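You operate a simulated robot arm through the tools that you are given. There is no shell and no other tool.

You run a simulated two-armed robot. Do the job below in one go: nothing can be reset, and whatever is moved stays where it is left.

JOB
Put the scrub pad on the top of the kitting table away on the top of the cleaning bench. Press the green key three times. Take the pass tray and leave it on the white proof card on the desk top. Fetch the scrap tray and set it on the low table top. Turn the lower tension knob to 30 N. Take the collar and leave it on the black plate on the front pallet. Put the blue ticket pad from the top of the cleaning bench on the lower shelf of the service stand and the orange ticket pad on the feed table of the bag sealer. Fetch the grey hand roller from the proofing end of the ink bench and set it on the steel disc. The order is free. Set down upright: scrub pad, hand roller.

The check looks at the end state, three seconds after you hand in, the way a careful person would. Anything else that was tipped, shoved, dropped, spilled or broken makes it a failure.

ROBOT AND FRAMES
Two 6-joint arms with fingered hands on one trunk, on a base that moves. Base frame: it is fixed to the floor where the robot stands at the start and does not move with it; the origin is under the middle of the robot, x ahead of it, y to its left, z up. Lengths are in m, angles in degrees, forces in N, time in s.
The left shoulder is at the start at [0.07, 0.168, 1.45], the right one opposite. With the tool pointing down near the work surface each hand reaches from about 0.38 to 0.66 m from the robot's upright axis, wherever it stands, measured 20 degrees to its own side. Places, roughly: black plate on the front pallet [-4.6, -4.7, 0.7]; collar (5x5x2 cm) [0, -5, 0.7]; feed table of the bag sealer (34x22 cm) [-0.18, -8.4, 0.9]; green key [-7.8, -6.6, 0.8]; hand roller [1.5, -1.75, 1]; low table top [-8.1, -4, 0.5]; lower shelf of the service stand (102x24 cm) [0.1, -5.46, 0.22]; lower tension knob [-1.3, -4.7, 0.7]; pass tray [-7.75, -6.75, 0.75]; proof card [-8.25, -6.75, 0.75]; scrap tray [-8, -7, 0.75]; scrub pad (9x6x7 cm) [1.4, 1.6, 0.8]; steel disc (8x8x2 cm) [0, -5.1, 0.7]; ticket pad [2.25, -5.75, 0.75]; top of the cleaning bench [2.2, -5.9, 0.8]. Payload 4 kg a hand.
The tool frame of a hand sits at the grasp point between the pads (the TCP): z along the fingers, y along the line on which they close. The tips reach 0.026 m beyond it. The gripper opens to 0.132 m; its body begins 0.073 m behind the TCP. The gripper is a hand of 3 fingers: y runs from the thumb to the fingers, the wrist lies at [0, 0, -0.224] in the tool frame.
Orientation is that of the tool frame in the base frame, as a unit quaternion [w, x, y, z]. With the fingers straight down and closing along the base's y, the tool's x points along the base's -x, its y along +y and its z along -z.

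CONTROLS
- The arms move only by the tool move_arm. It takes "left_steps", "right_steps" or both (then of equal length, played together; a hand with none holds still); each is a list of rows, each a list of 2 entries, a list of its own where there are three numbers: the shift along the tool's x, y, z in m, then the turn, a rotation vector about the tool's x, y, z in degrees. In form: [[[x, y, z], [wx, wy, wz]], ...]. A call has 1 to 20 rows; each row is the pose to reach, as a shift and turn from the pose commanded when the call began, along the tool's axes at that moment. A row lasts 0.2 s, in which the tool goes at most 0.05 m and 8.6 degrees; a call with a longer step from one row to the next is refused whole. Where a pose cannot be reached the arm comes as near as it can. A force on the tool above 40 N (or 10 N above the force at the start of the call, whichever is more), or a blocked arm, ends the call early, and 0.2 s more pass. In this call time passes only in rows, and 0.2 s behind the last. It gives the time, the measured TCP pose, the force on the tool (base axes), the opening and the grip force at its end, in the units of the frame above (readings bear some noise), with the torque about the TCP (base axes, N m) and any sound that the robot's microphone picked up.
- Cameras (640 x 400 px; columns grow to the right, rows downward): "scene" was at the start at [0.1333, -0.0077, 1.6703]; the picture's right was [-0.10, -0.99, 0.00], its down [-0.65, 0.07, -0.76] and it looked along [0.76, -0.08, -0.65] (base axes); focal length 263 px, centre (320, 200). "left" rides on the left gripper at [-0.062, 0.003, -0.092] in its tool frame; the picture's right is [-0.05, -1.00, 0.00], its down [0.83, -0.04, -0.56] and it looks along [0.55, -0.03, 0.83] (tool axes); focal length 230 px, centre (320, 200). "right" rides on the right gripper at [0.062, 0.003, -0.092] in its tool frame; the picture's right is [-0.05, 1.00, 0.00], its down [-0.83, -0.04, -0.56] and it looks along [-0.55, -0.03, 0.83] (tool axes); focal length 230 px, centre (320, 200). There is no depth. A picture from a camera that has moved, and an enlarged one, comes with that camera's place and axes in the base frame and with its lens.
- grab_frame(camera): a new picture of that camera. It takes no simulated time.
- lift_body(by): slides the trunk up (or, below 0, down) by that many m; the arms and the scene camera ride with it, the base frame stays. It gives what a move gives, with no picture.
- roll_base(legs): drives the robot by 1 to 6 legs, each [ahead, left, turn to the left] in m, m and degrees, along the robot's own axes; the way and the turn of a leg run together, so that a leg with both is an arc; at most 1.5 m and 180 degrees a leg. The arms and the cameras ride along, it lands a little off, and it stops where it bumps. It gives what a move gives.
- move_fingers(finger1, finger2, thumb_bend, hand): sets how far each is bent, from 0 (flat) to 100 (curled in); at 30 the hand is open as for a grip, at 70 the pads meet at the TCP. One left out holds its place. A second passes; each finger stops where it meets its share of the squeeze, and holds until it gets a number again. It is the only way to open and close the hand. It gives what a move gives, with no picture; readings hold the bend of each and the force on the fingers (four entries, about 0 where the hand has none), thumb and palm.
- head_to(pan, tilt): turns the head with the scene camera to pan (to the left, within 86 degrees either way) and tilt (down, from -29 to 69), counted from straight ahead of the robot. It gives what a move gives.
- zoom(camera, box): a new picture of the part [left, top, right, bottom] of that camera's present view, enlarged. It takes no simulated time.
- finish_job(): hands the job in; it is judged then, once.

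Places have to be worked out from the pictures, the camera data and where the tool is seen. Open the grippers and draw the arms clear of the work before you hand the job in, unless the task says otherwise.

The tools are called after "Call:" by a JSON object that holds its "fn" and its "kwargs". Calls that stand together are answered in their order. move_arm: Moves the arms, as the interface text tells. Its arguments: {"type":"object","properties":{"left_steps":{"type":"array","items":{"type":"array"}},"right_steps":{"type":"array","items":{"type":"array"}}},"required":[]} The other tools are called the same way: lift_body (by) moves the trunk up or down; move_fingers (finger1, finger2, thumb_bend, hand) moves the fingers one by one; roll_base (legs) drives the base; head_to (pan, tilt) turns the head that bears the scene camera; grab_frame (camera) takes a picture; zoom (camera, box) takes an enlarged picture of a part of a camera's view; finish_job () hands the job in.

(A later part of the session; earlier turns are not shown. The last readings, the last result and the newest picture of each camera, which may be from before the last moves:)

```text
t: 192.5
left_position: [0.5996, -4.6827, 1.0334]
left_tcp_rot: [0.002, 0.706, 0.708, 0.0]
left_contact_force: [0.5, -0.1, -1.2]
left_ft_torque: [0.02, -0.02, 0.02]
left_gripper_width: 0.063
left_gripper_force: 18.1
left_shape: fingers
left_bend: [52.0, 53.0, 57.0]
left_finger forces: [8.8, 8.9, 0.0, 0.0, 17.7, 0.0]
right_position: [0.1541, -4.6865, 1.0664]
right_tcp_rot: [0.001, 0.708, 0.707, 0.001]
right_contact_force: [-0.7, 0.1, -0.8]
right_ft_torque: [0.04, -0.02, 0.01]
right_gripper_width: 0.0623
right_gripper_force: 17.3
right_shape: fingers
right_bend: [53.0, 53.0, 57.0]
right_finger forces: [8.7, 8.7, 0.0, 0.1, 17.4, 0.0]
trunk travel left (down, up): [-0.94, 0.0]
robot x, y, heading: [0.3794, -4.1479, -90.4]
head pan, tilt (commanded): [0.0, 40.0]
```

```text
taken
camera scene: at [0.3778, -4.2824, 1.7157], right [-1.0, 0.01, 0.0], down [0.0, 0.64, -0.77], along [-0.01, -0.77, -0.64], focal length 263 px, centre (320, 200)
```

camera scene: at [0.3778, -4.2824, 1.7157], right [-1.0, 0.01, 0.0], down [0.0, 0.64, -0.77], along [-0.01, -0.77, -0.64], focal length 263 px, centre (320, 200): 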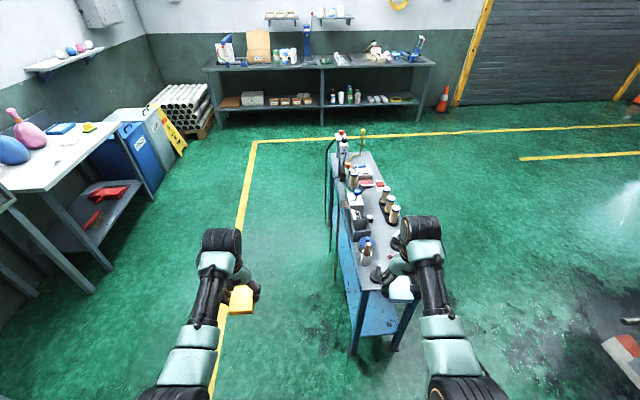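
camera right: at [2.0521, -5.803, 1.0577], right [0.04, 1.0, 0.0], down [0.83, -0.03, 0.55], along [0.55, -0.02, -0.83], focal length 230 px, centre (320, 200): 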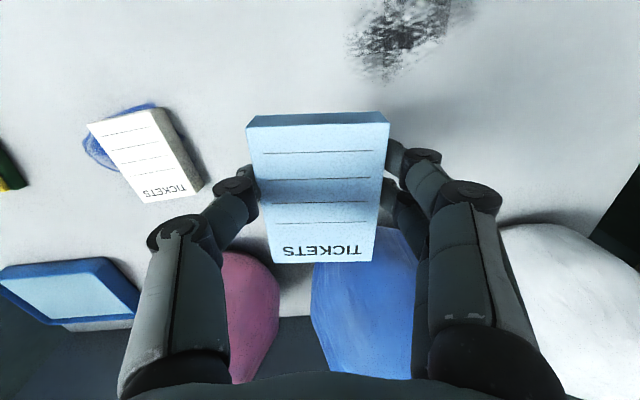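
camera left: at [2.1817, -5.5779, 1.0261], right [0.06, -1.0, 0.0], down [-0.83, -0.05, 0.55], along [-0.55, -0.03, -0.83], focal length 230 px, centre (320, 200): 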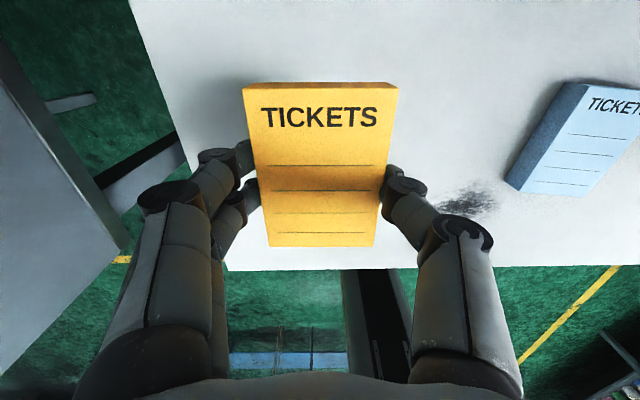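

The lift is limited to 0.4 m a call. I lower in two calls, with a look after.

Call:
{"fn": "lift_body", "kwargs": {"by": -0.4}}

Call:
{"fn": "lift_body", "kwargs": {"by": -0.32}}

Call:
{"fn": "head_to", "kwargs": {"pan": -15, "tilt": 38}}

Call:
{"fn": "grab_frame", "kwargs": {"camera": "scene"}}

Call:
{"fn": "grab_frame", "kwargs": {"camera": "right"}}

```text
t: 196.3
left_position: [0.6005, -4.6817, 0.6324]
left_tcp_rot: [0.002, 0.707, 0.707, 0.0]
left_contact_force: [0.9, 0.1, -1.3]
left_ft_torque: [-0.02, -0.02, -0.02]
left_gripper_width: 0.0628
left_gripper_force: 18.2
left_shape: fingers
left_bend: [52.0, 53.0, 57.0]
left_finger forces: [8.8, 8.9, 0.0, 0.0, 17.7, 0.0]
right_position: [0.1542, -4.6862, 0.6647]
right_tcp_rot: [0.0, 0.709, 0.706, 0.001]
right_contact_force: [-1.2, -0.2, -0.4]
right_ft_torque: [-0.01, -0.02, 0.04]
right_gripper_width: 0.0624
right_gripper_force: 18.0
right_shape: fingers
right_bend: [53.0, 53.0, 57.0]
right_finger forces: [8.7, 8.7, 0.1, 0.0, 17.4, 0.0]
trunk travel left (down, up): [-0.54, 0.4]
robot x, y, heading: [0.3799, -4.149, -90.3]
head pan, tilt (commanded): [0.0, 40.0]
```

```text
t: 199.5
left_position: [0.5988, -4.6825, 0.3111]
left_tcp_rot: [0.003, 0.707, 0.707, 0.0]
left_contact_force: [0.1, -1.1, -0.5]
left_ft_torque: [0.01, -0.01, 0.02]
left_gripper_width: 0.0625
left_gripper_force: 18.0
left_shape: fingers
left_bend: [52.0, 53.0, 57.0]
left_finger forces: [8.8, 8.9, 0.0, 0.0, 17.7, 0.1]
right_position: [0.1552, -4.6873, 0.3457]
right_tcp_rot: [0.0, 0.708, 0.706, 0.0]
right_contact_force: [0.9, 0.4, -1.2]
right_ft_torque: [0.0, -0.05, -0.02]
right_gripper_width: 0.0623
right_gripper_force: 17.1
right_shape: fingers
right_bend: [53.0, 53.0, 57.0]
right_finger forces: [8.7, 8.7, 0.0, 0.0, 17.3, 0.0]
trunk travel left (down, up): [-0.22, 0.72]
robot x, y, heading: [0.3792, -4.1503, -90.4]
head pan, tilt (commanded): [0.0, 40.0]
```

```text
t: 200.3
left_position: [0.5993, -4.6833, 0.3124]
left_tcp_rot: [0.002, 0.706, 0.708, 0.0]
left_contact_force: [0.7, 0.2, -1.4]
left_ft_torque: [0.0, -0.02, 0.02]
left_gripper_width: 0.0627
left_gripper_force: 17.8
left_shape: fingers
left_bend: [52.0, 53.0, 57.0]
left_finger forces: [8.8, 8.9, 0.0, 0.0, 17.6, 0.1]
right_position: [0.1539, -4.6866, 0.346]
right_tcp_rot: [0.001, 0.709, 0.706, 0.001]
right_contact_force: [0.4, -0.7, 0.0]
right_ft_torque: [-0.03, -0.01, -0.02]
right_gripper_width: 0.0621
right_gripper_force: 18.0
right_shape: fingers
right_bend: [53.0, 53.0, 57.0]
right_finger forces: [8.8, 8.7, 0.0, 0.0, 17.4, 0.0]
trunk travel left (down, up): [-0.22, 0.72]
robot x, y, heading: [0.3797, -4.1472, -90.5]
head pan, tilt (commanded): [-15.0, 38.0]
```

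```text
taken
camera scene: at [0.3554, -4.281, 0.9986], right [-0.96, 0.26, 0.0], down [0.16, 0.59, -0.79], along [-0.21, -0.76, -0.62], focal length 263 px, centre (320, 200)
```

scene: 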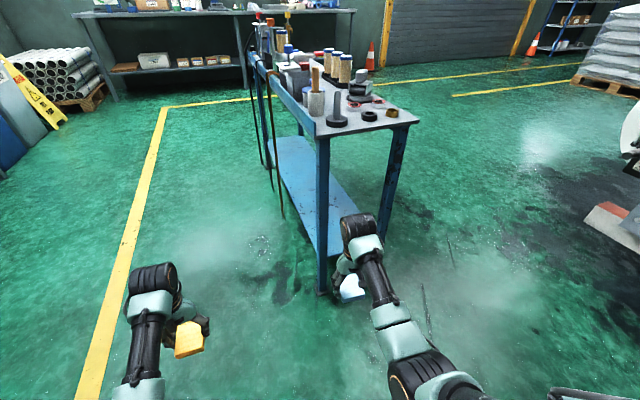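

```text
taken
camera right: at [0.1585, -4.6262, 0.4379], right [1.0, -0.06, 0.0], down [-0.05, -0.83, 0.56], along [-0.03, -0.55, -0.83], focal length 230 px, centre (320, 200)
```

right: 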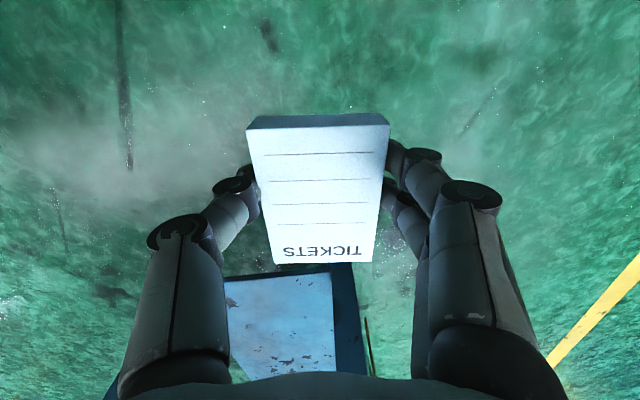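

The shelf lies ahead of the hand; I shift 9 cm right, extend the right arm 8 cm and lower 3 cm more before moving in.

Call:
{"fn": "roll_base", "kwargs": {"legs": [[0, -0.09, 0.5]]}}

Call:
{"fn": "move_arm", "kwargs": {"right_steps": [[[-0.04, 0, 0], [0, 0, 0]], [[-0.08, 0, 0], [0, 0, 0]]]}}

Call:
{"fn": "lift_body", "kwargs": {"by": -0.03}}

Call:
{"fn": "grab_frame", "kwargs": {"camera": "right"}}

Call:
{"fn": "grab_frame", "kwargs": {"camera": "scene"}}

```text
t: 201.4
left_position: [0.517, -4.6817, 0.3123]
left_tcp_rot: [0.002, 0.704, 0.71, 0.0]
left_contact_force: [-0.5, 0.0, -0.9]
left_ft_torque: [-0.01, -0.01, 0.05]
left_gripper_width: 0.0626
left_gripper_force: 18.0
left_shape: fingers
left_bend: [52.0, 53.0, 57.0]
left_finger forces: [8.8, 9.0, 0.0, 0.1, 17.7, 0.0]
right_position: [0.0703, -4.6878, 0.3451]
right_tcp_rot: [0.0, 0.705, 0.709, 0.001]
right_contact_force: [0.5, -0.2, -1.9]
right_ft_torque: [0.03, 0.05, -0.03]
right_gripper_width: 0.0621
right_gripper_force: 17.5
right_shape: fingers
right_bend: [53.0, 53.0, 58.0]
right_finger forces: [8.9, 8.6, 0.1, 0.0, 17.4, 0.2]
trunk travel left (down, up): [-0.22, 0.72]
robot x, y, heading: [0.2896, -4.1482, -89.6]
head pan, tilt (commanded): [-15.0, 38.0]
```

```text
t: 202.0
left_position: [0.516, -4.6807, 0.3105]
left_tcp_rot: [0.002, 0.704, 0.71, 0.0]
left_contact_force: [0.0, 0.4, -0.3]
left_ft_torque: [0.01, 0.0, 0.03]
left_gripper_width: 0.0628
left_gripper_force: 17.7
left_shape: fingers
left_bend: [52.0, 53.0, 57.0]
left_finger forces: [8.9, 8.9, 0.0, 0.2, 17.8, 0.0]
right_position: [0.0715, -4.7657, 0.3414]
right_tcp_rot: [0.001, 0.706, 0.709, 0.001]
right_contact_force: [0.4, 0.2, -1.1]
right_ft_torque: [0.01, -0.01, 0.02]
right_gripper_width: 0.0624
right_gripper_force: 17.2
right_shape: fingers
right_bend: [53.0, 53.0, 58.0]
right_finger forces: [8.7, 8.7, 0.0, 0.1, 17.4, 0.0]
trunk travel left (down, up): [-0.22, 0.72]
robot x, y, heading: [0.2931, -4.1478, -89.9]
head pan, tilt (commanded): [-15.0, 38.0]
```

```text
t: 202.7
left_position: [0.5165, -4.6806, 0.2822]
left_tcp_rot: [0.002, 0.704, 0.71, 0.0]
left_contact_force: [0.5, 0.3, -0.8]
left_ft_torque: [0.02, 0.01, -0.01]
left_gripper_width: 0.0629
left_gripper_force: 18.0
left_shape: fingers
left_bend: [52.0, 53.0, 57.0]
left_finger forces: [8.8, 8.9, 0.0, 0.0, 17.7, 0.1]
right_position: [0.0714, -4.7666, 0.3119]
right_tcp_rot: [0.0, 0.706, 0.709, 0.002]
right_contact_force: [0.2, -0.7, -1.4]
right_ft_torque: [0.0, 0.02, 0.01]
right_gripper_width: 0.0621
right_gripper_force: 17.8
right_shape: fingers
right_bend: [53.0, 53.0, 58.0]
right_finger forces: [8.7, 8.7, 0.0, 0.0, 17.4, 0.0]
trunk travel left (down, up): [-0.19, 0.75]
robot x, y, heading: [0.2934, -4.1467, -89.8]
head pan, tilt (commanded): [-15.0, 38.0]
```

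```text
taken
camera right: at [0.075, -4.7047, 0.4055], right [1.0, -0.05, 0.0], down [-0.04, -0.83, 0.56], along [-0.03, -0.55, -0.83], focal length 230 px, centre (320, 200)
```

right: 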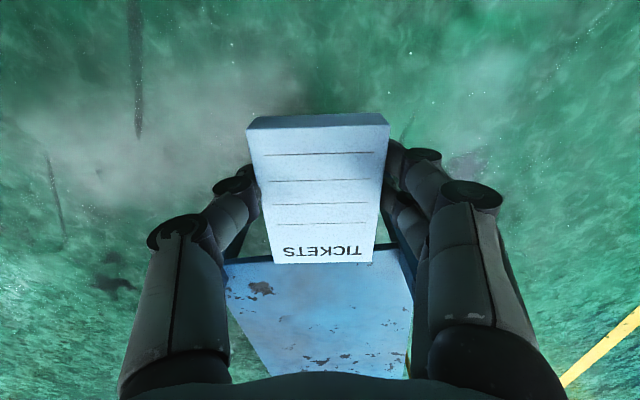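

```text
taken
camera scene: at [0.2687, -4.2808, 0.9686], right [-0.97, 0.26, 0.0], down [0.16, 0.6, -0.79], along [-0.2, -0.76, -0.62], focal length 263 px, centre (320, 200)
```

scene: 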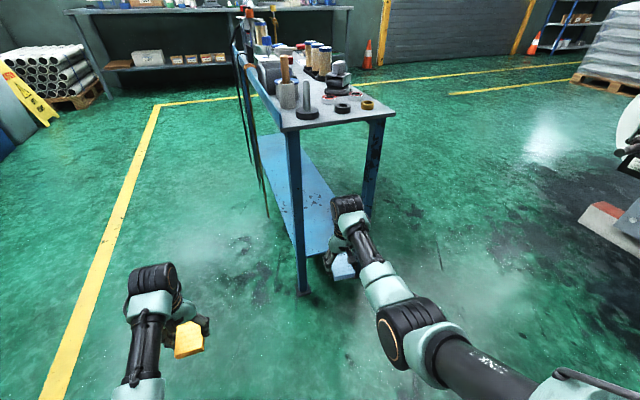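

The hand is centred on the shelf's width (x≈0.065). I drive 26 cm ahead so the pad goes in between the legs over the shelf.

Call:
{"fn": "roll_base", "kwargs": {"legs": [[0.15, 0, 0]]}}

Call:
{"fn": "grab_frame", "kwargs": {"camera": "scene"}}

Call:
{"fn": "grab_frame", "kwargs": {"camera": "right"}}

```text
t: 204.1
left_position: [0.5128, -4.8349, 0.2821]
left_tcp_rot: [0.002, 0.705, 0.709, 0.0]
left_contact_force: [-0.2, 0.0, -1.0]
left_ft_torque: [0.02, -0.01, 0.0]
left_gripper_width: 0.0629
left_gripper_force: 17.5
left_shape: fingers
left_bend: [52.0, 53.0, 57.0]
left_finger forces: [8.9, 8.8, 0.0, 0.0, 17.8, 0.0]
right_position: [0.0675, -4.9169, 0.312]
right_tcp_rot: [0.001, 0.708, 0.706, 0.001]
right_contact_force: [0.6, 0.6, -1.3]
right_ft_torque: [0.0, 0.01, -0.02]
right_gripper_width: 0.0624
right_gripper_force: 17.9
right_shape: fingers
right_bend: [53.0, 53.0, 58.0]
right_finger forces: [8.7, 8.6, 0.0, 0.0, 17.4, 0.2]
trunk travel left (down, up): [-0.19, 0.75]
robot x, y, heading: [0.2914, -4.3016, -90.2]
head pan, tilt (commanded): [-15.0, 38.0]
```

```text
taken
camera scene: at [0.2676, -4.434, 0.9685], right [-0.96, 0.26, 0.0], down [0.16, 0.59, -0.79], along [-0.21, -0.76, -0.62], focal length 263 px, centre (320, 200)
```

scene: 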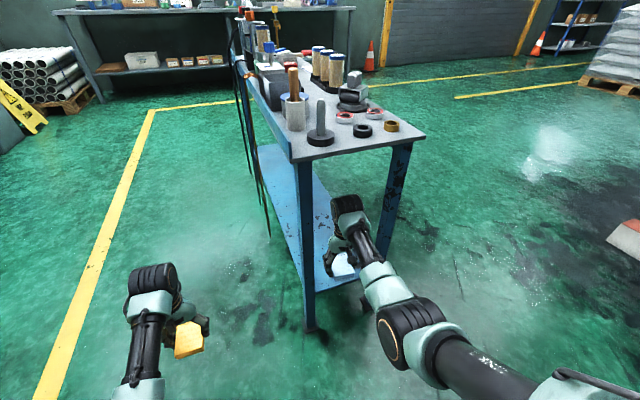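

```text
taken
camera right: at [0.0714, -4.8564, 0.4051], right [1.0, -0.05, 0.0], down [-0.05, -0.83, 0.55], along [-0.03, -0.55, -0.83], focal length 230 px, centre (320, 200)
```

right: 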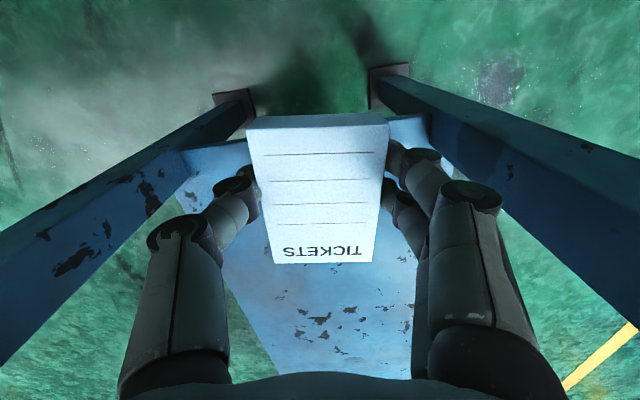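

The hand is between the legs with margin on both sides. I go 11 cm further in and then lower 5 cm.

Call:
{"fn": "roll_base", "kwargs": {"legs": [[0.11, 0, 0.2]]}}

Call:
{"fn": "grab_frame", "kwargs": {"camera": "right"}}

Call:
{"fn": "grab_frame", "kwargs": {"camera": "scene"}}

```text
t: 205.3
left_position: [0.5138, -4.9438, 0.2823]
left_tcp_rot: [0.004, 0.705, 0.709, 0.0]
left_contact_force: [0.2, -1.0, -1.2]
left_ft_torque: [0.0, -0.01, 0.02]
left_gripper_width: 0.0626
left_gripper_force: 17.6
left_shape: fingers
left_bend: [52.0, 53.0, 57.0]
left_finger forces: [8.8, 8.9, 0.0, 0.0, 17.8, 0.0]
right_position: [0.0693, -5.0273, 0.3114]
right_tcp_rot: [0.001, 0.707, 0.708, 0.001]
right_contact_force: [-0.4, 0.6, -1.4]
right_ft_torque: [0.03, 0.02, -0.02]
right_gripper_width: 0.0624
right_gripper_force: 17.3
right_shape: fingers
right_bend: [53.0, 53.0, 58.0]
right_finger forces: [8.7, 8.7, 0.1, 0.0, 17.3, 0.0]
trunk travel left (down, up): [-0.19, 0.75]
robot x, y, heading: [0.2892, -4.4133, -90.0]
head pan, tilt (commanded): [-15.0, 38.0]
```

```text
taken
camera right: at [0.0727, -4.9665, 0.405], right [1.0, -0.05, 0.0], down [-0.04, -0.83, 0.55], along [-0.03, -0.55, -0.83], focal length 230 px, centre (320, 200)
```

right: 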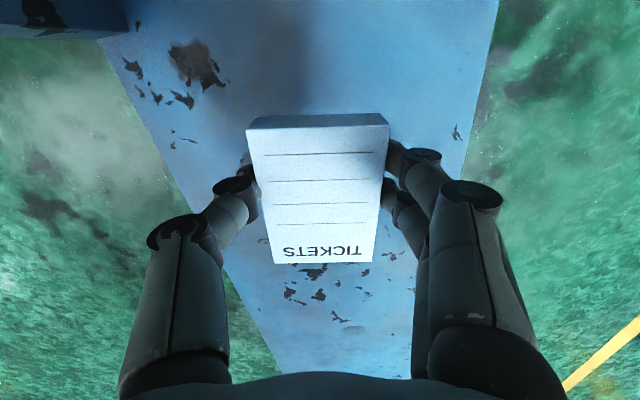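

```text
taken
camera scene: at [0.2677, -4.5436, 0.9685], right [-0.97, 0.26, 0.0], down [0.16, 0.6, -0.79], along [-0.21, -0.76, -0.62], focal length 263 px, centre (320, 200)
```

scene: 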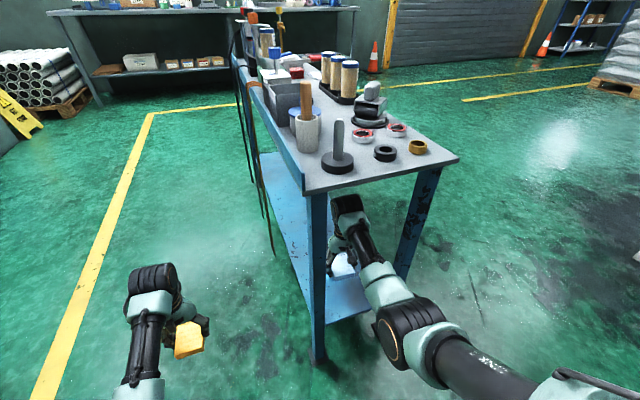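

The pad is over the shelf under the top. I lower the trunk 5 cm, then finer.

Call:
{"fn": "lift_body", "kwargs": {"by": -0.05}}

Call:
{"fn": "lift_body", "kwargs": {"by": -0.008}}

Call:
{"fn": "grab_frame", "kwargs": {"camera": "right"}}

```text
t: 206.2
left_position: [0.5139, -4.943, 0.2319]
left_tcp_rot: [0.002, 0.705, 0.71, 0.0]
left_contact_force: [-0.4, -0.6, -0.9]
left_ft_torque: [0.02, 0.02, 0.0]
left_gripper_width: 0.0627
left_gripper_force: 17.5
left_shape: fingers
left_bend: [52.0, 53.0, 57.0]
left_finger forces: [8.7, 8.9, 0.0, 0.0, 17.8, 0.0]
right_position: [0.0685, -5.0269, 0.2626]
right_tcp_rot: [0.001, 0.706, 0.708, 0.001]
right_contact_force: [0.5, 0.2, -1.8]
right_ft_torque: [-0.01, -0.04, 0.02]
right_gripper_width: 0.0624
right_gripper_force: 17.1
right_shape: fingers
right_bend: [53.0, 53.0, 58.0]
right_finger forces: [8.7, 8.7, 0.1, 0.0, 17.4, 0.0]
trunk travel left (down, up): [-0.14, 0.8]
robot x, y, heading: [0.289, -4.4114, -89.9]
head pan, tilt (commanded): [-15.0, 38.0]
```

```text
t: 206.8
left_position: [0.5138, -4.9443, 0.2244]
left_tcp_rot: [0.001, 0.704, 0.71, -0.001]
left_contact_force: [-0.3, -0.1, -0.8]
left_ft_torque: [-0.04, 0.02, 0.0]
left_gripper_width: 0.0626
left_gripper_force: 18.0
left_shape: fingers
left_bend: [52.0, 53.0, 57.0]
left_finger forces: [8.9, 8.8, 0.0, 0.0, 17.6, 0.0]
right_position: [0.0694, -5.0276, 0.2551]
right_tcp_rot: [0.0, 0.706, 0.708, 0.0]
right_contact_force: [0.4, -0.3, -0.7]
right_ft_torque: [0.01, -0.02, 0.0]
right_gripper_width: 0.0622
right_gripper_force: 17.4
right_shape: fingers
right_bend: [53.0, 53.0, 58.0]
right_finger forces: [8.7, 8.7, 0.0, 0.0, 17.5, 0.1]
trunk travel left (down, up): [-0.132, 0.808]
robot x, y, heading: [0.2914, -4.409, -90.1]
head pan, tilt (commanded): [-15.0, 38.0]
```

```text
taken
camera right: at [0.0727, -4.9663, 0.3473], right [1.0, -0.05, 0.0], down [-0.04, -0.83, 0.55], along [-0.03, -0.55, -0.83], focal length 230 px, centre (320, 200)
```

right: 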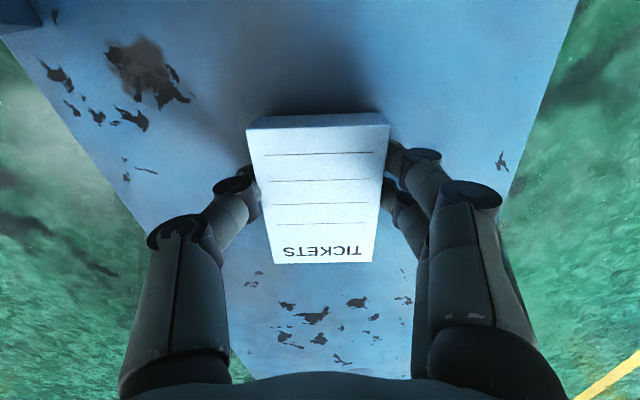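

Call:
{"fn": "lift_body", "kwargs": {"by": -0.006}}

Call:
{"fn": "lift_body", "kwargs": {"by": -0.005}}

Call:
{"fn": "lift_body", "kwargs": {"by": -0.004}}

```text
t: 207.3
left_position: [0.513, -4.9446, 0.2189]
left_tcp_rot: [0.002, 0.704, 0.71, 0.0]
left_contact_force: [0.2, -0.5, -0.8]
left_ft_torque: [0.0, -0.02, 0.0]
left_gripper_width: 0.0627
left_gripper_force: 18.0
left_shape: fingers
left_bend: [52.0, 53.0, 57.0]
left_finger forces: [8.7, 8.9, 0.0, 0.0, 17.7, 0.0]
right_position: [0.0686, -5.0265, 0.2489]
right_tcp_rot: [0.001, 0.707, 0.707, 0.0]
right_contact_force: [-0.4, 0.4, -0.6]
right_ft_torque: [0.01, 0.01, 0.02]
right_gripper_width: 0.062
right_gripper_force: 17.2
right_shape: fingers
right_bend: [53.0, 53.0, 58.0]
right_finger forces: [8.7, 8.7, 0.0, 0.1, 17.5, 0.1]
trunk travel left (down, up): [-0.126, 0.814]
robot x, y, heading: [0.2926, -4.4145, -89.8]
head pan, tilt (commanded): [-15.0, 38.0]
```

```text
t: 207.9
left_position: [0.5133, -4.9442, 0.2129]
left_tcp_rot: [0.003, 0.704, 0.71, 0.001]
left_contact_force: [0.6, 0.2, -0.5]
left_ft_torque: [0.02, 0.02, -0.01]
left_gripper_width: 0.0628
left_gripper_force: 17.6
left_shape: fingers
left_bend: [52.0, 53.0, 57.0]
left_finger forces: [8.8, 8.8, 0.0, 0.0, 17.7, 0.1]
right_position: [0.0686, -5.0266, 0.245]
right_tcp_rot: [0.002, 0.707, 0.708, -0.001]
right_contact_force: [-0.2, 1.3, 4.5]
right_ft_torque: [0.02, -0.18, 0.03]
right_gripper_width: 0.0624
right_gripper_force: 19.7
right_shape: fingers
right_bend: [53.0, 53.0, 58.0]
right_finger forces: [11.5, 11.1, 0.0, 0.0, 17.5, 0.0]
trunk travel left (down, up): [-0.121, 0.819]
robot x, y, heading: [0.2935, -4.4115, -90.0]
head pan, tilt (commanded): [-15.0, 38.0]
```

```text
t: 208.4
left_position: [0.515, -4.9438, 0.2113]
left_tcp_rot: [0.003, 0.705, 0.709, -0.002]
left_contact_force: [-0.1, -0.2, -1.0]
left_ft_torque: [0.02, -0.01, -0.02]
left_gripper_width: 0.0626
left_gripper_force: 17.3
left_shape: fingers
left_bend: [52.0, 53.0, 57.0]
left_finger forces: [8.7, 8.9, 0.0, 0.0, 17.6, 0.0]
right_position: [0.0702, -5.0278, 0.2448]
right_tcp_rot: [0.003, 0.706, 0.708, -0.003]
right_contact_force: [0.0, 3.8, 23.9]
right_ft_torque: [0.11, -0.93, 0.15]
right_gripper_width: 0.0622
right_gripper_force: 29.9
right_shape: fingers
right_bend: [54.0, 54.0, 58.0]
right_finger forces: [21.1, 20.8, 0.1, 0.1, 18.0, 0.0]
trunk travel left (down, up): [-0.117, 0.823]
robot x, y, heading: [0.2909, -4.413, -90.2]
head pan, tilt (commanded): [-15.0, 38.0]
```

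Contact with the shelf. I ease up 5 mm and open the right hand.

Call:
{"fn": "lift_body", "kwargs": {"by": 0.005}}

Call:
{"fn": "move_fingers", "kwargs": {"hand": "right", "finger1": 42, "finger2": 42, "thumb_bend": 42}}

Call:
{"fn": "grab_frame", "kwargs": {"camera": "right"}}

```text
t: 208.9
left_position: [0.5141, -4.9443, 0.2147]
left_tcp_rot: [0.003, 0.705, 0.71, 0.0]
left_contact_force: [-0.1, 0.7, -1.4]
left_ft_torque: [-0.03, -0.01, 0.02]
left_gripper_width: 0.0628
left_gripper_force: 17.4
left_shape: fingers
left_bend: [52.0, 53.0, 57.0]
left_finger forces: [8.8, 8.9, 0.1, 0.0, 17.8, 0.0]
right_position: [0.0687, -5.0264, 0.2451]
right_tcp_rot: [0.0, 0.706, 0.708, 0.0]
right_contact_force: [0.9, -2.3, 10.5]
right_ft_torque: [-0.13, -0.42, -0.11]
right_gripper_width: 0.0624
right_gripper_force: 22.9
right_shape: fingers
right_bend: [54.0, 54.0, 58.0]
right_finger forces: [11.9, 15.9, 0.0, 0.0, 17.6, 0.1]
trunk travel left (down, up): [-0.122, 0.818]
robot x, y, heading: [0.2926, -4.408, -89.9]
head pan, tilt (commanded): [-15.0, 38.0]
```

```text
t: 209.9
left_position: [0.5144, -4.9441, 0.2132]
left_tcp_rot: [0.002, 0.705, 0.71, -0.001]
left_contact_force: [0.6, -0.5, -2.0]
left_ft_torque: [-0.02, 0.01, -0.02]
left_gripper_width: 0.0625
left_gripper_force: 17.5
left_shape: fingers
left_bend: [52.0, 53.0, 57.0]
left_finger forces: [8.7, 8.9, 0.0, 0.1, 17.7, 0.1]
right_position: [0.0687, -5.0255, 0.2448]
right_tcp_rot: [0.001, 0.706, 0.709, 0.001]
right_contact_force: [-0.5, 0.1, 0.2]
right_ft_torque: [-0.02, -0.01, 0.02]
right_gripper_width: 0.0942
right_gripper_force: 0.1
right_shape: fingers
right_bend: [42.0, 42.0, 42.0]
right_finger forces: [0.0, 0.0, 0.2, 0.0, 0.1, 0.0]
trunk travel left (down, up): [-0.122, 0.818]
robot x, y, heading: [0.2892, -4.4062, -90.0]
head pan, tilt (commanded): [-15.0, 38.0]
```

```text
taken
camera right: at [0.0726, -4.9662, 0.337], right [1.0, -0.05, 0.0], down [-0.04, -0.83, 0.55], along [-0.03, -0.55, -0.83], focal length 230 px, centre (320, 200)
```

right: 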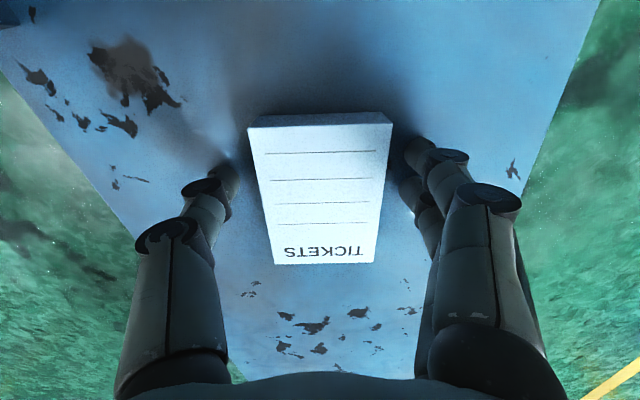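

The blue pad lies on the shelf. I raise the trunk 6 cm and back straight out, then check.

Call:
{"fn": "lift_body", "kwargs": {"by": 0.065}}

Call:
{"fn": "roll_base", "kwargs": {"legs": [[-0.3, 0, 0]]}}

Call:
{"fn": "grab_frame", "kwargs": {"camera": "scene"}}

Call:
{"fn": "grab_frame", "kwargs": {"camera": "right"}}

```text
t: 211.0
left_position: [0.5137, -4.9435, 0.2791]
left_tcp_rot: [0.002, 0.704, 0.71, 0.0]
left_contact_force: [-0.1, 0.0, -1.0]
left_ft_torque: [0.01, 0.02, 0.04]
left_gripper_width: 0.0629
left_gripper_force: 17.8
left_shape: fingers
left_bend: [52.0, 53.0, 57.0]
left_finger forces: [8.9, 9.0, 0.0, 0.0, 17.8, 0.0]
right_position: [0.0695, -5.0258, 0.3081]
right_tcp_rot: [0.0, 0.706, 0.708, 0.0]
right_contact_force: [-0.3, 0.0, -0.4]
right_ft_torque: [-0.04, 0.03, -0.01]
right_gripper_width: 0.0942
right_gripper_force: 0.1
right_shape: fingers
right_bend: [42.0, 42.0, 42.0]
right_finger forces: [0.1, 0.0, 0.1, 0.1, 0.1, 0.0]
trunk travel left (down, up): [-0.187, 0.753]
robot x, y, heading: [0.2912, -4.4086, -90.2]
head pan, tilt (commanded): [-15.0, 38.0]
```

```text
t: 213.0
left_position: [0.512, -4.6427, 0.2792]
left_tcp_rot: [0.002, 0.707, 0.707, 0.001]
left_contact_force: [0.1, 0.7, -1.4]
left_ft_torque: [-0.01, -0.01, 0.01]
left_gripper_width: 0.0628
left_gripper_force: 17.7
left_shape: fingers
left_bend: [52.0, 53.0, 57.0]
left_finger forces: [8.8, 8.9, 0.0, 0.1, 17.7, 0.1]
right_position: [0.0666, -4.7225, 0.3088]
right_tcp_rot: [0.0, 0.709, 0.705, 0.001]
right_contact_force: [0.7, 0.4, -0.7]
right_ft_torque: [-0.01, -0.03, -0.01]
right_gripper_width: 0.0945
right_gripper_force: 0.0
right_shape: fingers
right_bend: [42.0, 42.0, 42.0]
right_finger forces: [0.1, 0.1, 0.0, 0.0, 0.0, 0.1]
trunk travel left (down, up): [-0.187, 0.753]
robot x, y, heading: [0.2924, -4.1089, -90.3]
head pan, tilt (commanded): [-15.0, 38.0]
```

```text
taken
camera scene: at [0.2683, -4.2404, 0.9656], right [-0.96, 0.27, 0.0], down [0.16, 0.59, -0.79], along [-0.21, -0.76, -0.62], focal length 263 px, centre (320, 200)
```

scene: 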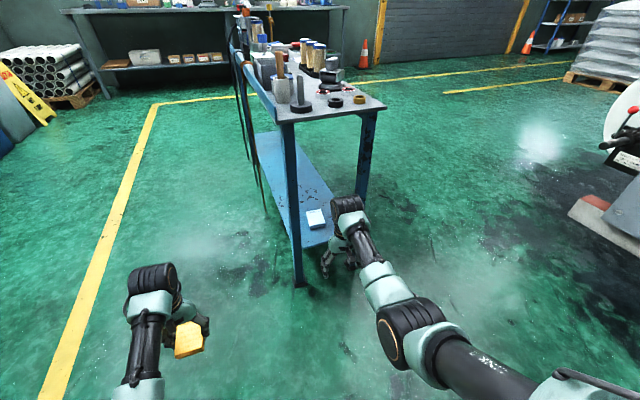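

```text
taken
camera right: at [0.0709, -4.6625, 0.4025], right [1.0, -0.06, 0.0], down [-0.05, -0.83, 0.56], along [-0.03, -0.55, -0.83], focal length 230 px, centre (320, 200)
```

right: 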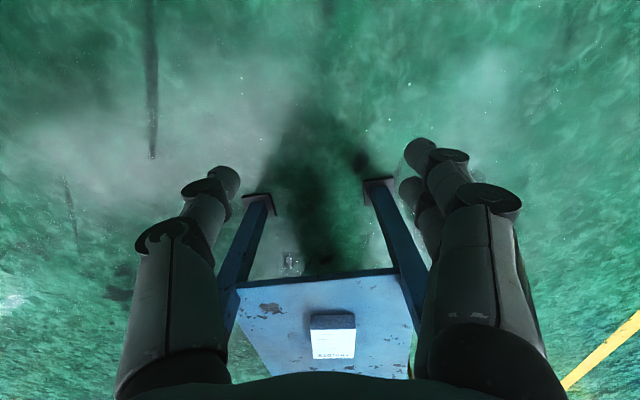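

The blue pad sits on the shelf. Next I take the collar with the free right hand: I raise the trunk and turn the right wrist so it will close along y.

Call:
{"fn": "lift_body", "kwargs": {"by": 0.4}}

Call:
{"fn": "lift_body", "kwargs": {"by": 0.2}}

Call:
{"fn": "move_arm", "kwargs": {"right_steps": [[[0, 0, 0], [0, 0, -8]], [[0, 0, 0], [0, 0, -16]], [[0, 0, 0], [0, 0, -24]], [[0, 0, 0], [0, 0, -32]], [[0, 0, 0], [0, 0, -40]], [[0, 0, 0], [0, 0, -48]], [[0, 0, 0], [0, 0, -56]], [[0, 0, 0], [0, 0, -64]], [[0, 0, 0], [0, 0, -72]], [[0, 0, 0], [0, 0, -80]]]}}

Call:
{"fn": "head_to", "kwargs": {"pan": -10, "tilt": 50}}

Call:
{"fn": "grab_frame", "kwargs": {"camera": "scene"}}

```text
t: 216.9
left_position: [0.5117, -4.6437, 0.6807]
left_tcp_rot: [0.003, 0.707, 0.707, -0.001]
left_contact_force: [-0.5, -0.2, -1.2]
left_ft_torque: [0.01, 0.03, 0.0]
left_gripper_width: 0.0625
left_gripper_force: 18.6
left_shape: fingers
left_bend: [52.0, 53.0, 57.0]
left_finger forces: [8.8, 9.0, 0.0, 0.0, 17.8, 0.1]
right_position: [0.0658, -4.7241, 0.7101]
right_tcp_rot: [0.001, 0.709, 0.706, 0.0]
right_contact_force: [-0.1, -0.4, 1.2]
right_ft_torque: [0.02, 0.0, -0.01]
right_gripper_width: 0.0945
right_gripper_force: 0.1
right_shape: fingers
right_bend: [42.0, 42.0, 42.0]
right_finger forces: [0.0, 0.1, 0.1, 0.0, 0.0, 0.0]
trunk travel left (down, up): [-0.587, 0.353]
robot x, y, heading: [0.2954, -4.1092, -90.4]
head pan, tilt (commanded): [-15.0, 38.0]
```

```text
t: 219.0
left_position: [0.5134, -4.6417, 0.8786]
left_tcp_rot: [0.002, 0.707, 0.707, 0.0]
left_contact_force: [-1.0, 0.1, -1.6]
left_ft_torque: [-0.03, 0.01, 0.0]
left_gripper_width: 0.0627
left_gripper_force: 17.7
left_shape: fingers
left_bend: [52.0, 53.0, 57.0]
left_finger forces: [8.8, 8.9, 0.0, 0.0, 17.7, 0.1]
right_position: [0.0661, -4.7234, 0.9083]
right_tcp_rot: [0.0, 0.709, 0.705, 0.0]
right_contact_force: [-0.5, -0.3, 0.4]
right_ft_torque: [0.03, -0.03, 0.01]
right_gripper_width: 0.0941
right_gripper_force: 0.1
right_shape: fingers
right_bend: [42.0, 42.0, 42.0]
right_finger forces: [0.0, 0.1, 0.0, 0.0, 0.0, 0.1]
trunk travel left (down, up): [-0.787, 0.153]
robot x, y, heading: [0.292, -4.1123, -90.6]
head pan, tilt (commanded): [-15.0, 38.0]
```

```text
t: 221.2
left_position: [0.5119, -4.643, 0.8795]
left_tcp_rot: [0.002, 0.707, 0.707, 0.0]
left_contact_force: [-0.7, 0.3, -0.3]
left_ft_torque: [0.01, -0.01, -0.02]
left_gripper_width: 0.0624
left_gripper_force: 17.2
left_shape: fingers
left_bend: [52.0, 53.0, 57.0]
left_finger forces: [8.8, 8.9, 0.1, 0.1, 17.7, 0.0]
right_position: [0.0672, -4.7227, 0.9101]
right_tcp_rot: [0.001, 0.088, 0.996, 0.0]
right_contact_force: [0.3, 0.8, -0.8]
right_ft_torque: [-0.01, 0.02, 0.0]
right_gripper_width: 0.0943
right_gripper_force: 0.1
right_shape: fingers
right_bend: [42.0, 42.0, 42.0]
right_finger forces: [0.0, 0.1, 0.1, 0.0, 0.0, 0.0]
trunk travel left (down, up): [-0.787, 0.153]
robot x, y, heading: [0.2905, -4.1059, -90.4]
head pan, tilt (commanded): [-15.0, 38.0]
```

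```text
t: 222.0
left_position: [0.512, -4.6423, 0.8792]
left_tcp_rot: [0.003, 0.707, 0.707, 0.001]
left_contact_force: [0.3, 0.7, -1.0]
left_ft_torque: [0.0, 0.01, -0.01]
left_gripper_width: 0.0629
left_gripper_force: 17.5
left_shape: fingers
left_bend: [52.0, 53.0, 57.0]
left_finger forces: [8.8, 8.9, 0.1, 0.0, 17.8, 0.1]
right_position: [0.0663, -4.7226, 0.9103]
right_tcp_rot: [0.002, 0.089, 0.996, 0.0]
right_contact_force: [0.0, 0.1, -0.2]
right_ft_torque: [0.01, 0.01, -0.04]
right_gripper_width: 0.0945
right_gripper_force: 0.1
right_shape: fingers
right_bend: [42.0, 42.0, 42.0]
right_finger forces: [0.1, 0.1, 0.0, 0.0, 0.0, 0.0]
trunk travel left (down, up): [-0.787, 0.153]
robot x, y, heading: [0.2929, -4.1048, -90.5]
head pan, tilt (commanded): [-10.0, 50.0]
```

```text
taken
camera scene: at [0.2773, -4.2333, 1.5485], right [-0.98, 0.18, 0.0], down [0.14, 0.75, -0.64], along [-0.12, -0.63, -0.77], focal length 263 px, centre (320, 200)
```

scene: 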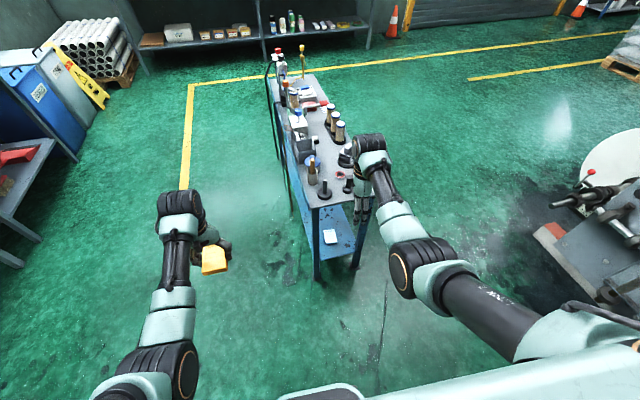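

The wrist turned fine. I narrow the right fingers and drive so the hand hovers over the collar at ≈[0.025, -4.955].

Call:
{"fn": "move_fingers", "kwargs": {"hand": "right", "finger1": 48, "finger2": 48, "thumb_bend": 48}}

Call:
{"fn": "roll_base", "kwargs": {"legs": [[0.215, -0.045, 0.4]]}}

Call:
{"fn": "grab_frame", "kwargs": {"camera": "right"}}

Call:
{"fn": "grab_frame", "kwargs": {"camera": "scene"}}

```text
t: 223.0
left_position: [0.5115, -4.6433, 0.8801]
left_tcp_rot: [0.002, 0.707, 0.707, 0.0]
left_contact_force: [-0.5, 0.6, -0.3]
left_ft_torque: [-0.02, 0.04, -0.01]
left_gripper_width: 0.0626
left_gripper_force: 17.8
left_shape: fingers
left_bend: [52.0, 53.0, 57.0]
left_finger forces: [8.9, 9.0, 0.0, 0.0, 17.6, 0.0]
right_position: [0.0673, -4.7224, 0.9092]
right_tcp_rot: [0.001, 0.09, 0.996, 0.0]
right_contact_force: [1.1, 0.4, -0.3]
right_ft_torque: [-0.02, 0.01, 0.0]
right_gripper_width: 0.0752
right_gripper_force: 0.0
right_shape: fingers
right_bend: [48.0, 48.0, 48.0]
right_finger forces: [0.0, 0.1, 0.0, 0.0, 0.0, 0.0]
trunk travel left (down, up): [-0.787, 0.153]
robot x, y, heading: [0.2944, -4.1057, -90.7]
head pan, tilt (commanded): [-10.0, 50.0]
```

```text
t: 224.7
left_position: [0.4702, -4.8568, 0.8796]
left_tcp_rot: [0.003, 0.704, 0.71, 0.001]
left_contact_force: [0.2, -0.1, -0.5]
left_ft_torque: [-0.01, -0.03, -0.02]
left_gripper_width: 0.0627
left_gripper_force: 17.6
left_shape: fingers
left_bend: [52.0, 53.0, 57.0]
left_finger forces: [8.8, 8.8, 0.0, 0.1, 17.6, 0.0]
right_position: [0.0251, -4.9403, 0.9107]
right_tcp_rot: [0.001, 0.086, 0.996, 0.0]
right_contact_force: [0.4, 0.0, -0.3]
right_ft_torque: [-0.02, 0.02, -0.04]
right_gripper_width: 0.0751
right_gripper_force: 0.0
right_shape: fingers
right_bend: [48.0, 48.0, 48.0]
right_finger forces: [0.1, 0.0, 0.0, 0.1, 0.1, 0.1]
trunk travel left (down, up): [-0.787, 0.153]
robot x, y, heading: [0.2465, -4.3246, -90.1]
head pan, tilt (commanded): [-10.0, 50.0]
```

```text
taken
camera right: at [-0.0334, -4.9281, 1.0034], right [0.22, 0.98, 0.0], down [0.81, -0.18, 0.56], along [0.54, -0.12, -0.83], focal length 230 px, centre (320, 200)
```

right: 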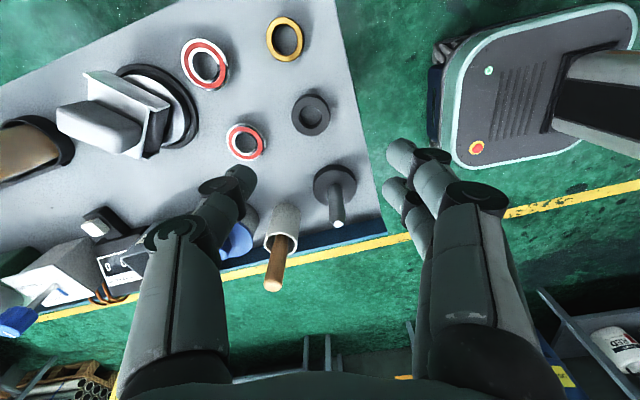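

```text
taken
camera scene: at [0.2329, -4.4487, 1.5486], right [-0.98, 0.17, 0.0], down [0.13, 0.75, -0.64], along [-0.11, -0.63, -0.77], focal length 263 px, centre (320, 200)
```

scene: 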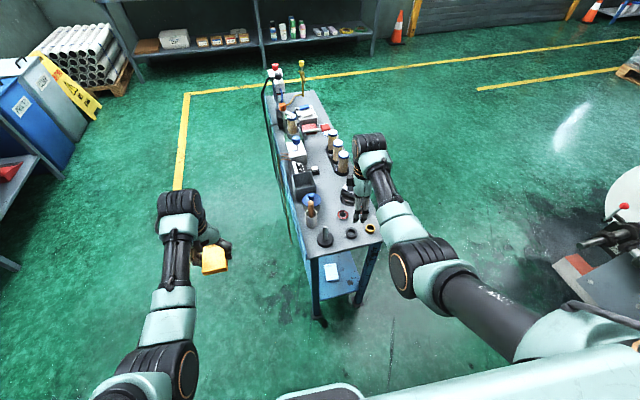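

Call:
{"fn": "zoom", "kwargs": {"camera": "right", "box": [210, 10, 370, 170]}}

```text
2.50 times, centred on (290, 90) of right
camera zoom: at [-0.0334, -4.9281, 1.0034], right [0.22, 0.98, 0.0], down [0.81, -0.18, 0.56], along [0.54, -0.12, -0.83], focal length 575 px, centre (395, 475)
```

zoom: 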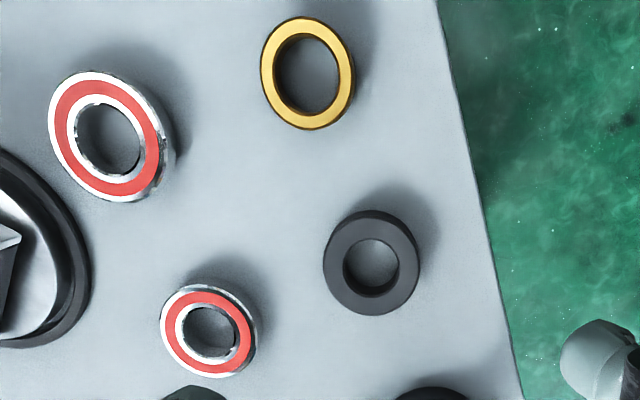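

The dark steel ring (≈4.8 cm) is the collar. I centre over it and lower 11 cm.

Call:
{"fn": "move_arm", "kwargs": {"right_steps": [[[-0.005, -0.006, 0.03], [0, 0, 0]], [[-0.009, -0.0126, 0.06], [0, 0, 0]], [[-0.009, -0.0126, 0.09], [0, 0, 0]], [[-0.009, -0.0126, 0.115], [0, 0, 0]]]}}

Call:
{"fn": "grab_frame", "kwargs": {"camera": "right"}}

```text
t: 225.7
left_position: [0.4701, -4.8584, 0.8792]
left_tcp_rot: [0.003, 0.704, 0.71, 0.0]
left_contact_force: [0.3, -0.1, -1.0]
left_ft_torque: [-0.04, 0.01, 0.03]
left_gripper_width: 0.0625
left_gripper_force: 17.7
left_shape: fingers
left_bend: [52.0, 53.0, 57.0]
left_finger forces: [8.8, 8.9, 0.0, 0.0, 17.7, 0.0]
right_position: [0.0317, -4.9518, 0.8061]
right_tcp_rot: [0.001, 0.086, 0.996, -0.001]
right_contact_force: [1.1, 0.0, 0.5]
right_ft_torque: [0.02, -0.03, -0.03]
right_gripper_width: 0.0752
right_gripper_force: 0.1
right_shape: fingers
right_bend: [48.0, 48.0, 48.0]
right_finger forces: [0.0, 0.0, 0.0, 0.0, 0.0, 0.0]
right hand out of reach, approached as far as the arm can: row 4
trunk travel left (down, up): [-0.787, 0.153]
robot x, y, heading: [0.2482, -4.3248, -90.1]
head pan, tilt (commanded): [-10.0, 50.0]
```

```text
taken
camera right: at [-0.0276, -4.9393, 0.8984], right [0.22, 0.98, 0.0], down [0.81, -0.18, 0.56], along [0.54, -0.12, -0.83], focal length 230 px, centre (320, 200)
```

right: 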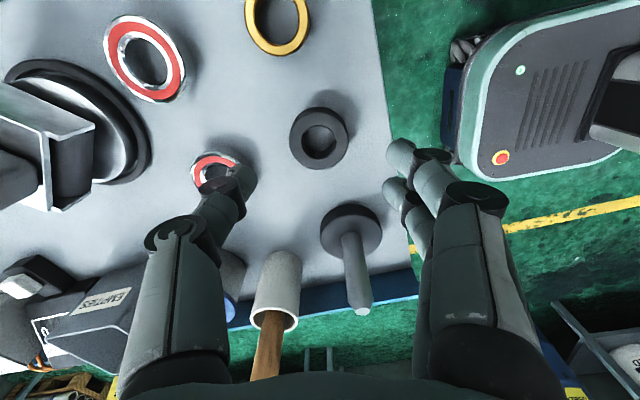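

I use the trunk for the last part: lowering 6 cm, then looking.

Call:
{"fn": "lift_body", "kwargs": {"by": -0.06}}

Call:
{"fn": "grab_frame", "kwargs": {"camera": "right"}}

```text
t: 226.7
left_position: [0.4707, -4.8551, 0.8218]
left_tcp_rot: [0.003, 0.704, 0.71, -0.002]
left_contact_force: [0.0, -0.5, -0.8]
left_ft_torque: [0.0, 0.01, -0.01]
left_gripper_width: 0.0628
left_gripper_force: 17.8
left_shape: fingers
left_bend: [52.0, 53.0, 57.0]
left_finger forces: [8.8, 8.8, 0.0, 0.1, 17.8, 0.0]
right_position: [0.0317, -4.9532, 0.7526]
right_tcp_rot: [0.0, 0.086, 0.996, -0.005]
right_contact_force: [-3.0, -0.4, 37.2]
right_ft_torque: [1.74, -0.16, 0.16]
right_gripper_width: 0.076
right_gripper_force: 17.9
right_shape: fingers
right_bend: [50.0, 50.0, 48.0]
right_finger forces: [18.8, 17.7, 0.0, 0.1, 0.0, 0.0]
trunk travel left (down, up): [-0.727, 0.213]
robot x, y, heading: [0.2491, -4.3242, -89.9]
head pan, tilt (commanded): [-10.0, 50.0]
```

```text
taken
camera right: at [-0.0278, -4.9396, 0.8451], right [0.22, 0.97, -0.01], down [0.81, -0.18, 0.56], along [0.54, -0.13, -0.83], focal length 230 px, centre (320, 200)
```

right: 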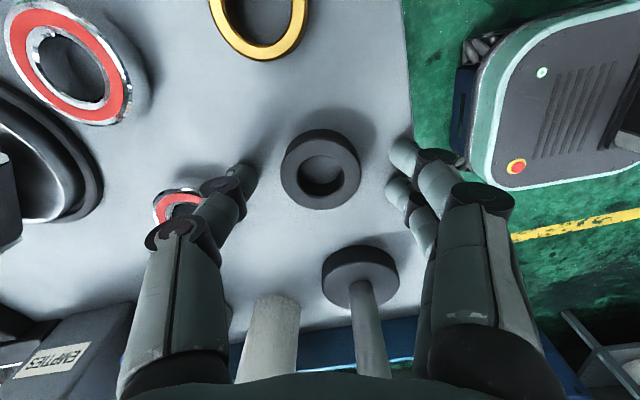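

Finger tips touched the table (37 N), so the top is at about 0.725. I raise 1 cm and check, then close on the ring.

Call:
{"fn": "lift_body", "kwargs": {"by": 0.01}}

Call:
{"fn": "grab_frame", "kwargs": {"camera": "right"}}

```text
t: 227.3
left_position: [0.4706, -4.8572, 0.8295]
left_tcp_rot: [0.003, 0.704, 0.71, 0.0]
left_contact_force: [0.5, -0.5, 0.2]
left_ft_torque: [-0.02, -0.01, 0.03]
left_gripper_width: 0.0627
left_gripper_force: 18.2
left_shape: fingers
left_bend: [52.0, 53.0, 57.0]
left_finger forces: [8.7, 8.8, 0.1, 0.1, 17.7, 0.0]
right_position: [0.0317, -4.9496, 0.7527]
right_tcp_rot: [0.001, 0.085, 0.996, 0.002]
right_contact_force: [0.3, -0.6, -0.2]
right_ft_torque: [-0.01, 0.01, 0.03]
right_gripper_width: 0.0747
right_gripper_force: 0.1
right_shape: fingers
right_bend: [48.0, 48.0, 48.0]
right_finger forces: [0.1, 0.0, 0.1, 0.0, 0.1, 0.0]
trunk travel left (down, up): [-0.737, 0.203]
robot x, y, heading: [0.2465, -4.326, -89.8]
head pan, tilt (commanded): [-10.0, 50.0]
```

```text
taken
camera right: at [-0.0271, -4.9372, 0.8457], right [0.22, 0.98, 0.01], down [0.81, -0.19, 0.56], along [0.54, -0.12, -0.83], focal length 230 px, centre (320, 200)
```

right: 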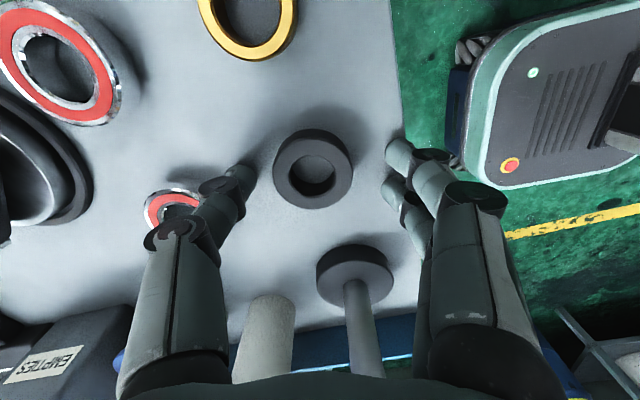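

Free of contact now and the ring sits between the fingers. I shift 4 mm and close the right hand.

Call:
{"fn": "move_arm", "kwargs": {"right_steps": [[[0.005, -0.003, 0.001], [0, 0, 0]]]}}

Call:
{"fn": "move_fingers", "kwargs": {"hand": "right", "finger1": 72, "finger2": 72, "thumb_bend": 72}}

Call:
{"fn": "grab_frame", "kwargs": {"camera": "right"}}

```text
t: 227.7
left_position: [0.471, -4.8583, 0.8293]
left_tcp_rot: [0.002, 0.704, 0.71, 0.0]
left_contact_force: [-0.3, 0.3, -1.5]
left_ft_torque: [0.03, 0.01, 0.01]
left_gripper_width: 0.0627
left_gripper_force: 18.0
left_shape: fingers
left_bend: [52.0, 53.0, 57.0]
left_finger forces: [9.0, 8.9, 0.1, 0.0, 17.7, 0.0]
right_position: [0.0265, -4.9515, 0.7549]
right_tcp_rot: [0.001, 0.086, 0.996, 0.0]
right_contact_force: [0.0, 0.0, -0.1]
right_ft_torque: [0.02, -0.02, -0.02]
right_gripper_width: 0.0746
right_gripper_force: 0.1
right_shape: fingers
right_bend: [48.0, 48.0, 48.0]
right_finger forces: [0.0, 0.0, 0.0, 0.0, 0.0, 0.1]
trunk travel left (down, up): [-0.737, 0.203]
robot x, y, heading: [0.2463, -4.3237, -90.1]
head pan, tilt (commanded): [-10.0, 50.0]
```

```text
t: 228.7
left_position: [0.4707, -4.8579, 0.8288]
left_tcp_rot: [0.002, 0.704, 0.71, 0.0]
left_contact_force: [0.3, 0.0, -0.6]
left_ft_torque: [0.02, 0.0, 0.0]
left_gripper_width: 0.0629
left_gripper_force: 18.3
left_shape: fingers
left_bend: [52.0, 53.0, 57.0]
left_finger forces: [8.8, 8.9, 0.0, 0.0, 17.7, 0.1]
right_position: [0.027, -4.9523, 0.7549]
right_tcp_rot: [0.001, 0.085, 0.996, 0.0]
right_contact_force: [0.3, -0.3, 1.7]
right_ft_torque: [0.0, -0.01, -0.04]
right_gripper_width: 0.038
right_gripper_force: 17.7
right_shape: fingers
right_bend: [60.0, 59.0, 63.0]
right_finger forces: [8.9, 9.3, 0.0, 0.1, 17.7, 0.0]
trunk travel left (down, up): [-0.737, 0.203]
robot x, y, heading: [0.2506, -4.3216, -90.1]
head pan, tilt (commanded): [-10.0, 50.0]
```

```text
taken
camera right: at [-0.0331, -4.94, 0.8476], right [0.22, 0.98, 0.0], down [0.81, -0.18, 0.56], along [0.54, -0.12, -0.83], focal length 230 px, centre (320, 200)
```

right: 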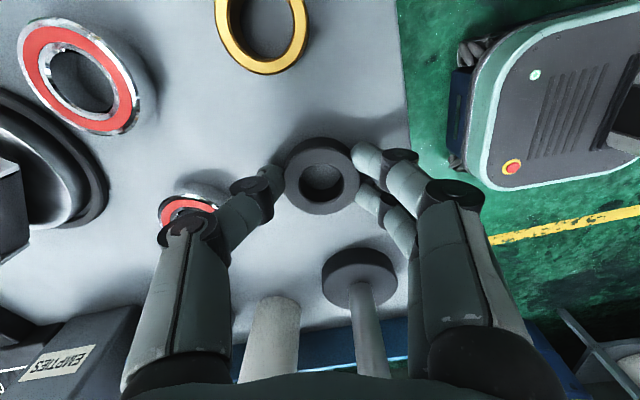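

Gripped with ~18 N. I lift 5 cm with the trunk and look.

Call:
{"fn": "lift_body", "kwargs": {"by": 0.05}}

Call:
{"fn": "grab_frame", "kwargs": {"camera": "right"}}

```text
t: 229.6
left_position: [0.4709, -4.8592, 0.879]
left_tcp_rot: [0.002, 0.704, 0.71, 0.001]
left_contact_force: [0.4, 0.9, -1.3]
left_ft_torque: [0.02, -0.03, -0.03]
left_gripper_width: 0.0625
left_gripper_force: 18.0
left_shape: fingers
left_bend: [52.0, 53.0, 57.0]
left_finger forces: [8.8, 9.0, 0.1, 0.1, 17.7, 0.0]
right_position: [0.0269, -4.9534, 0.805]
right_tcp_rot: [0.001, 0.085, 0.996, 0.001]
right_contact_force: [0.5, 0.1, -1.3]
right_ft_torque: [0.01, 0.02, -0.01]
right_gripper_width: 0.0377
right_gripper_force: 17.8
right_shape: fingers
right_bend: [60.0, 59.0, 63.0]
right_finger forces: [8.8, 9.3, 0.0, 0.1, 17.7, 0.0]
trunk travel left (down, up): [-0.787, 0.153]
robot x, y, heading: [0.2453, -4.3284, -90.1]
head pan, tilt (commanded): [-10.0, 50.0]
```

```text
taken
camera right: at [-0.033, -4.9402, 0.8974], right [0.22, 0.98, 0.0], down [0.81, -0.18, 0.56], along [0.54, -0.12, -0.83], focal length 230 px, centre (320, 200)
```

right: 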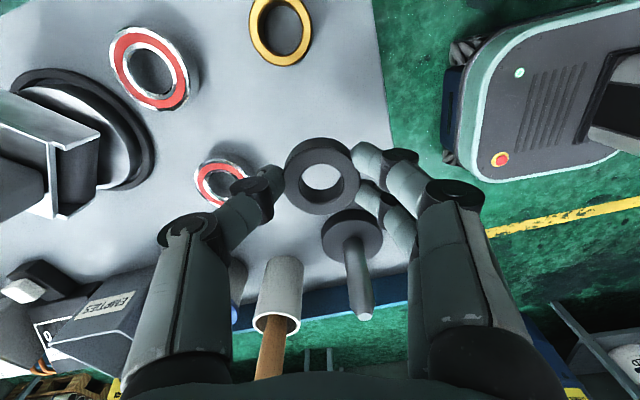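

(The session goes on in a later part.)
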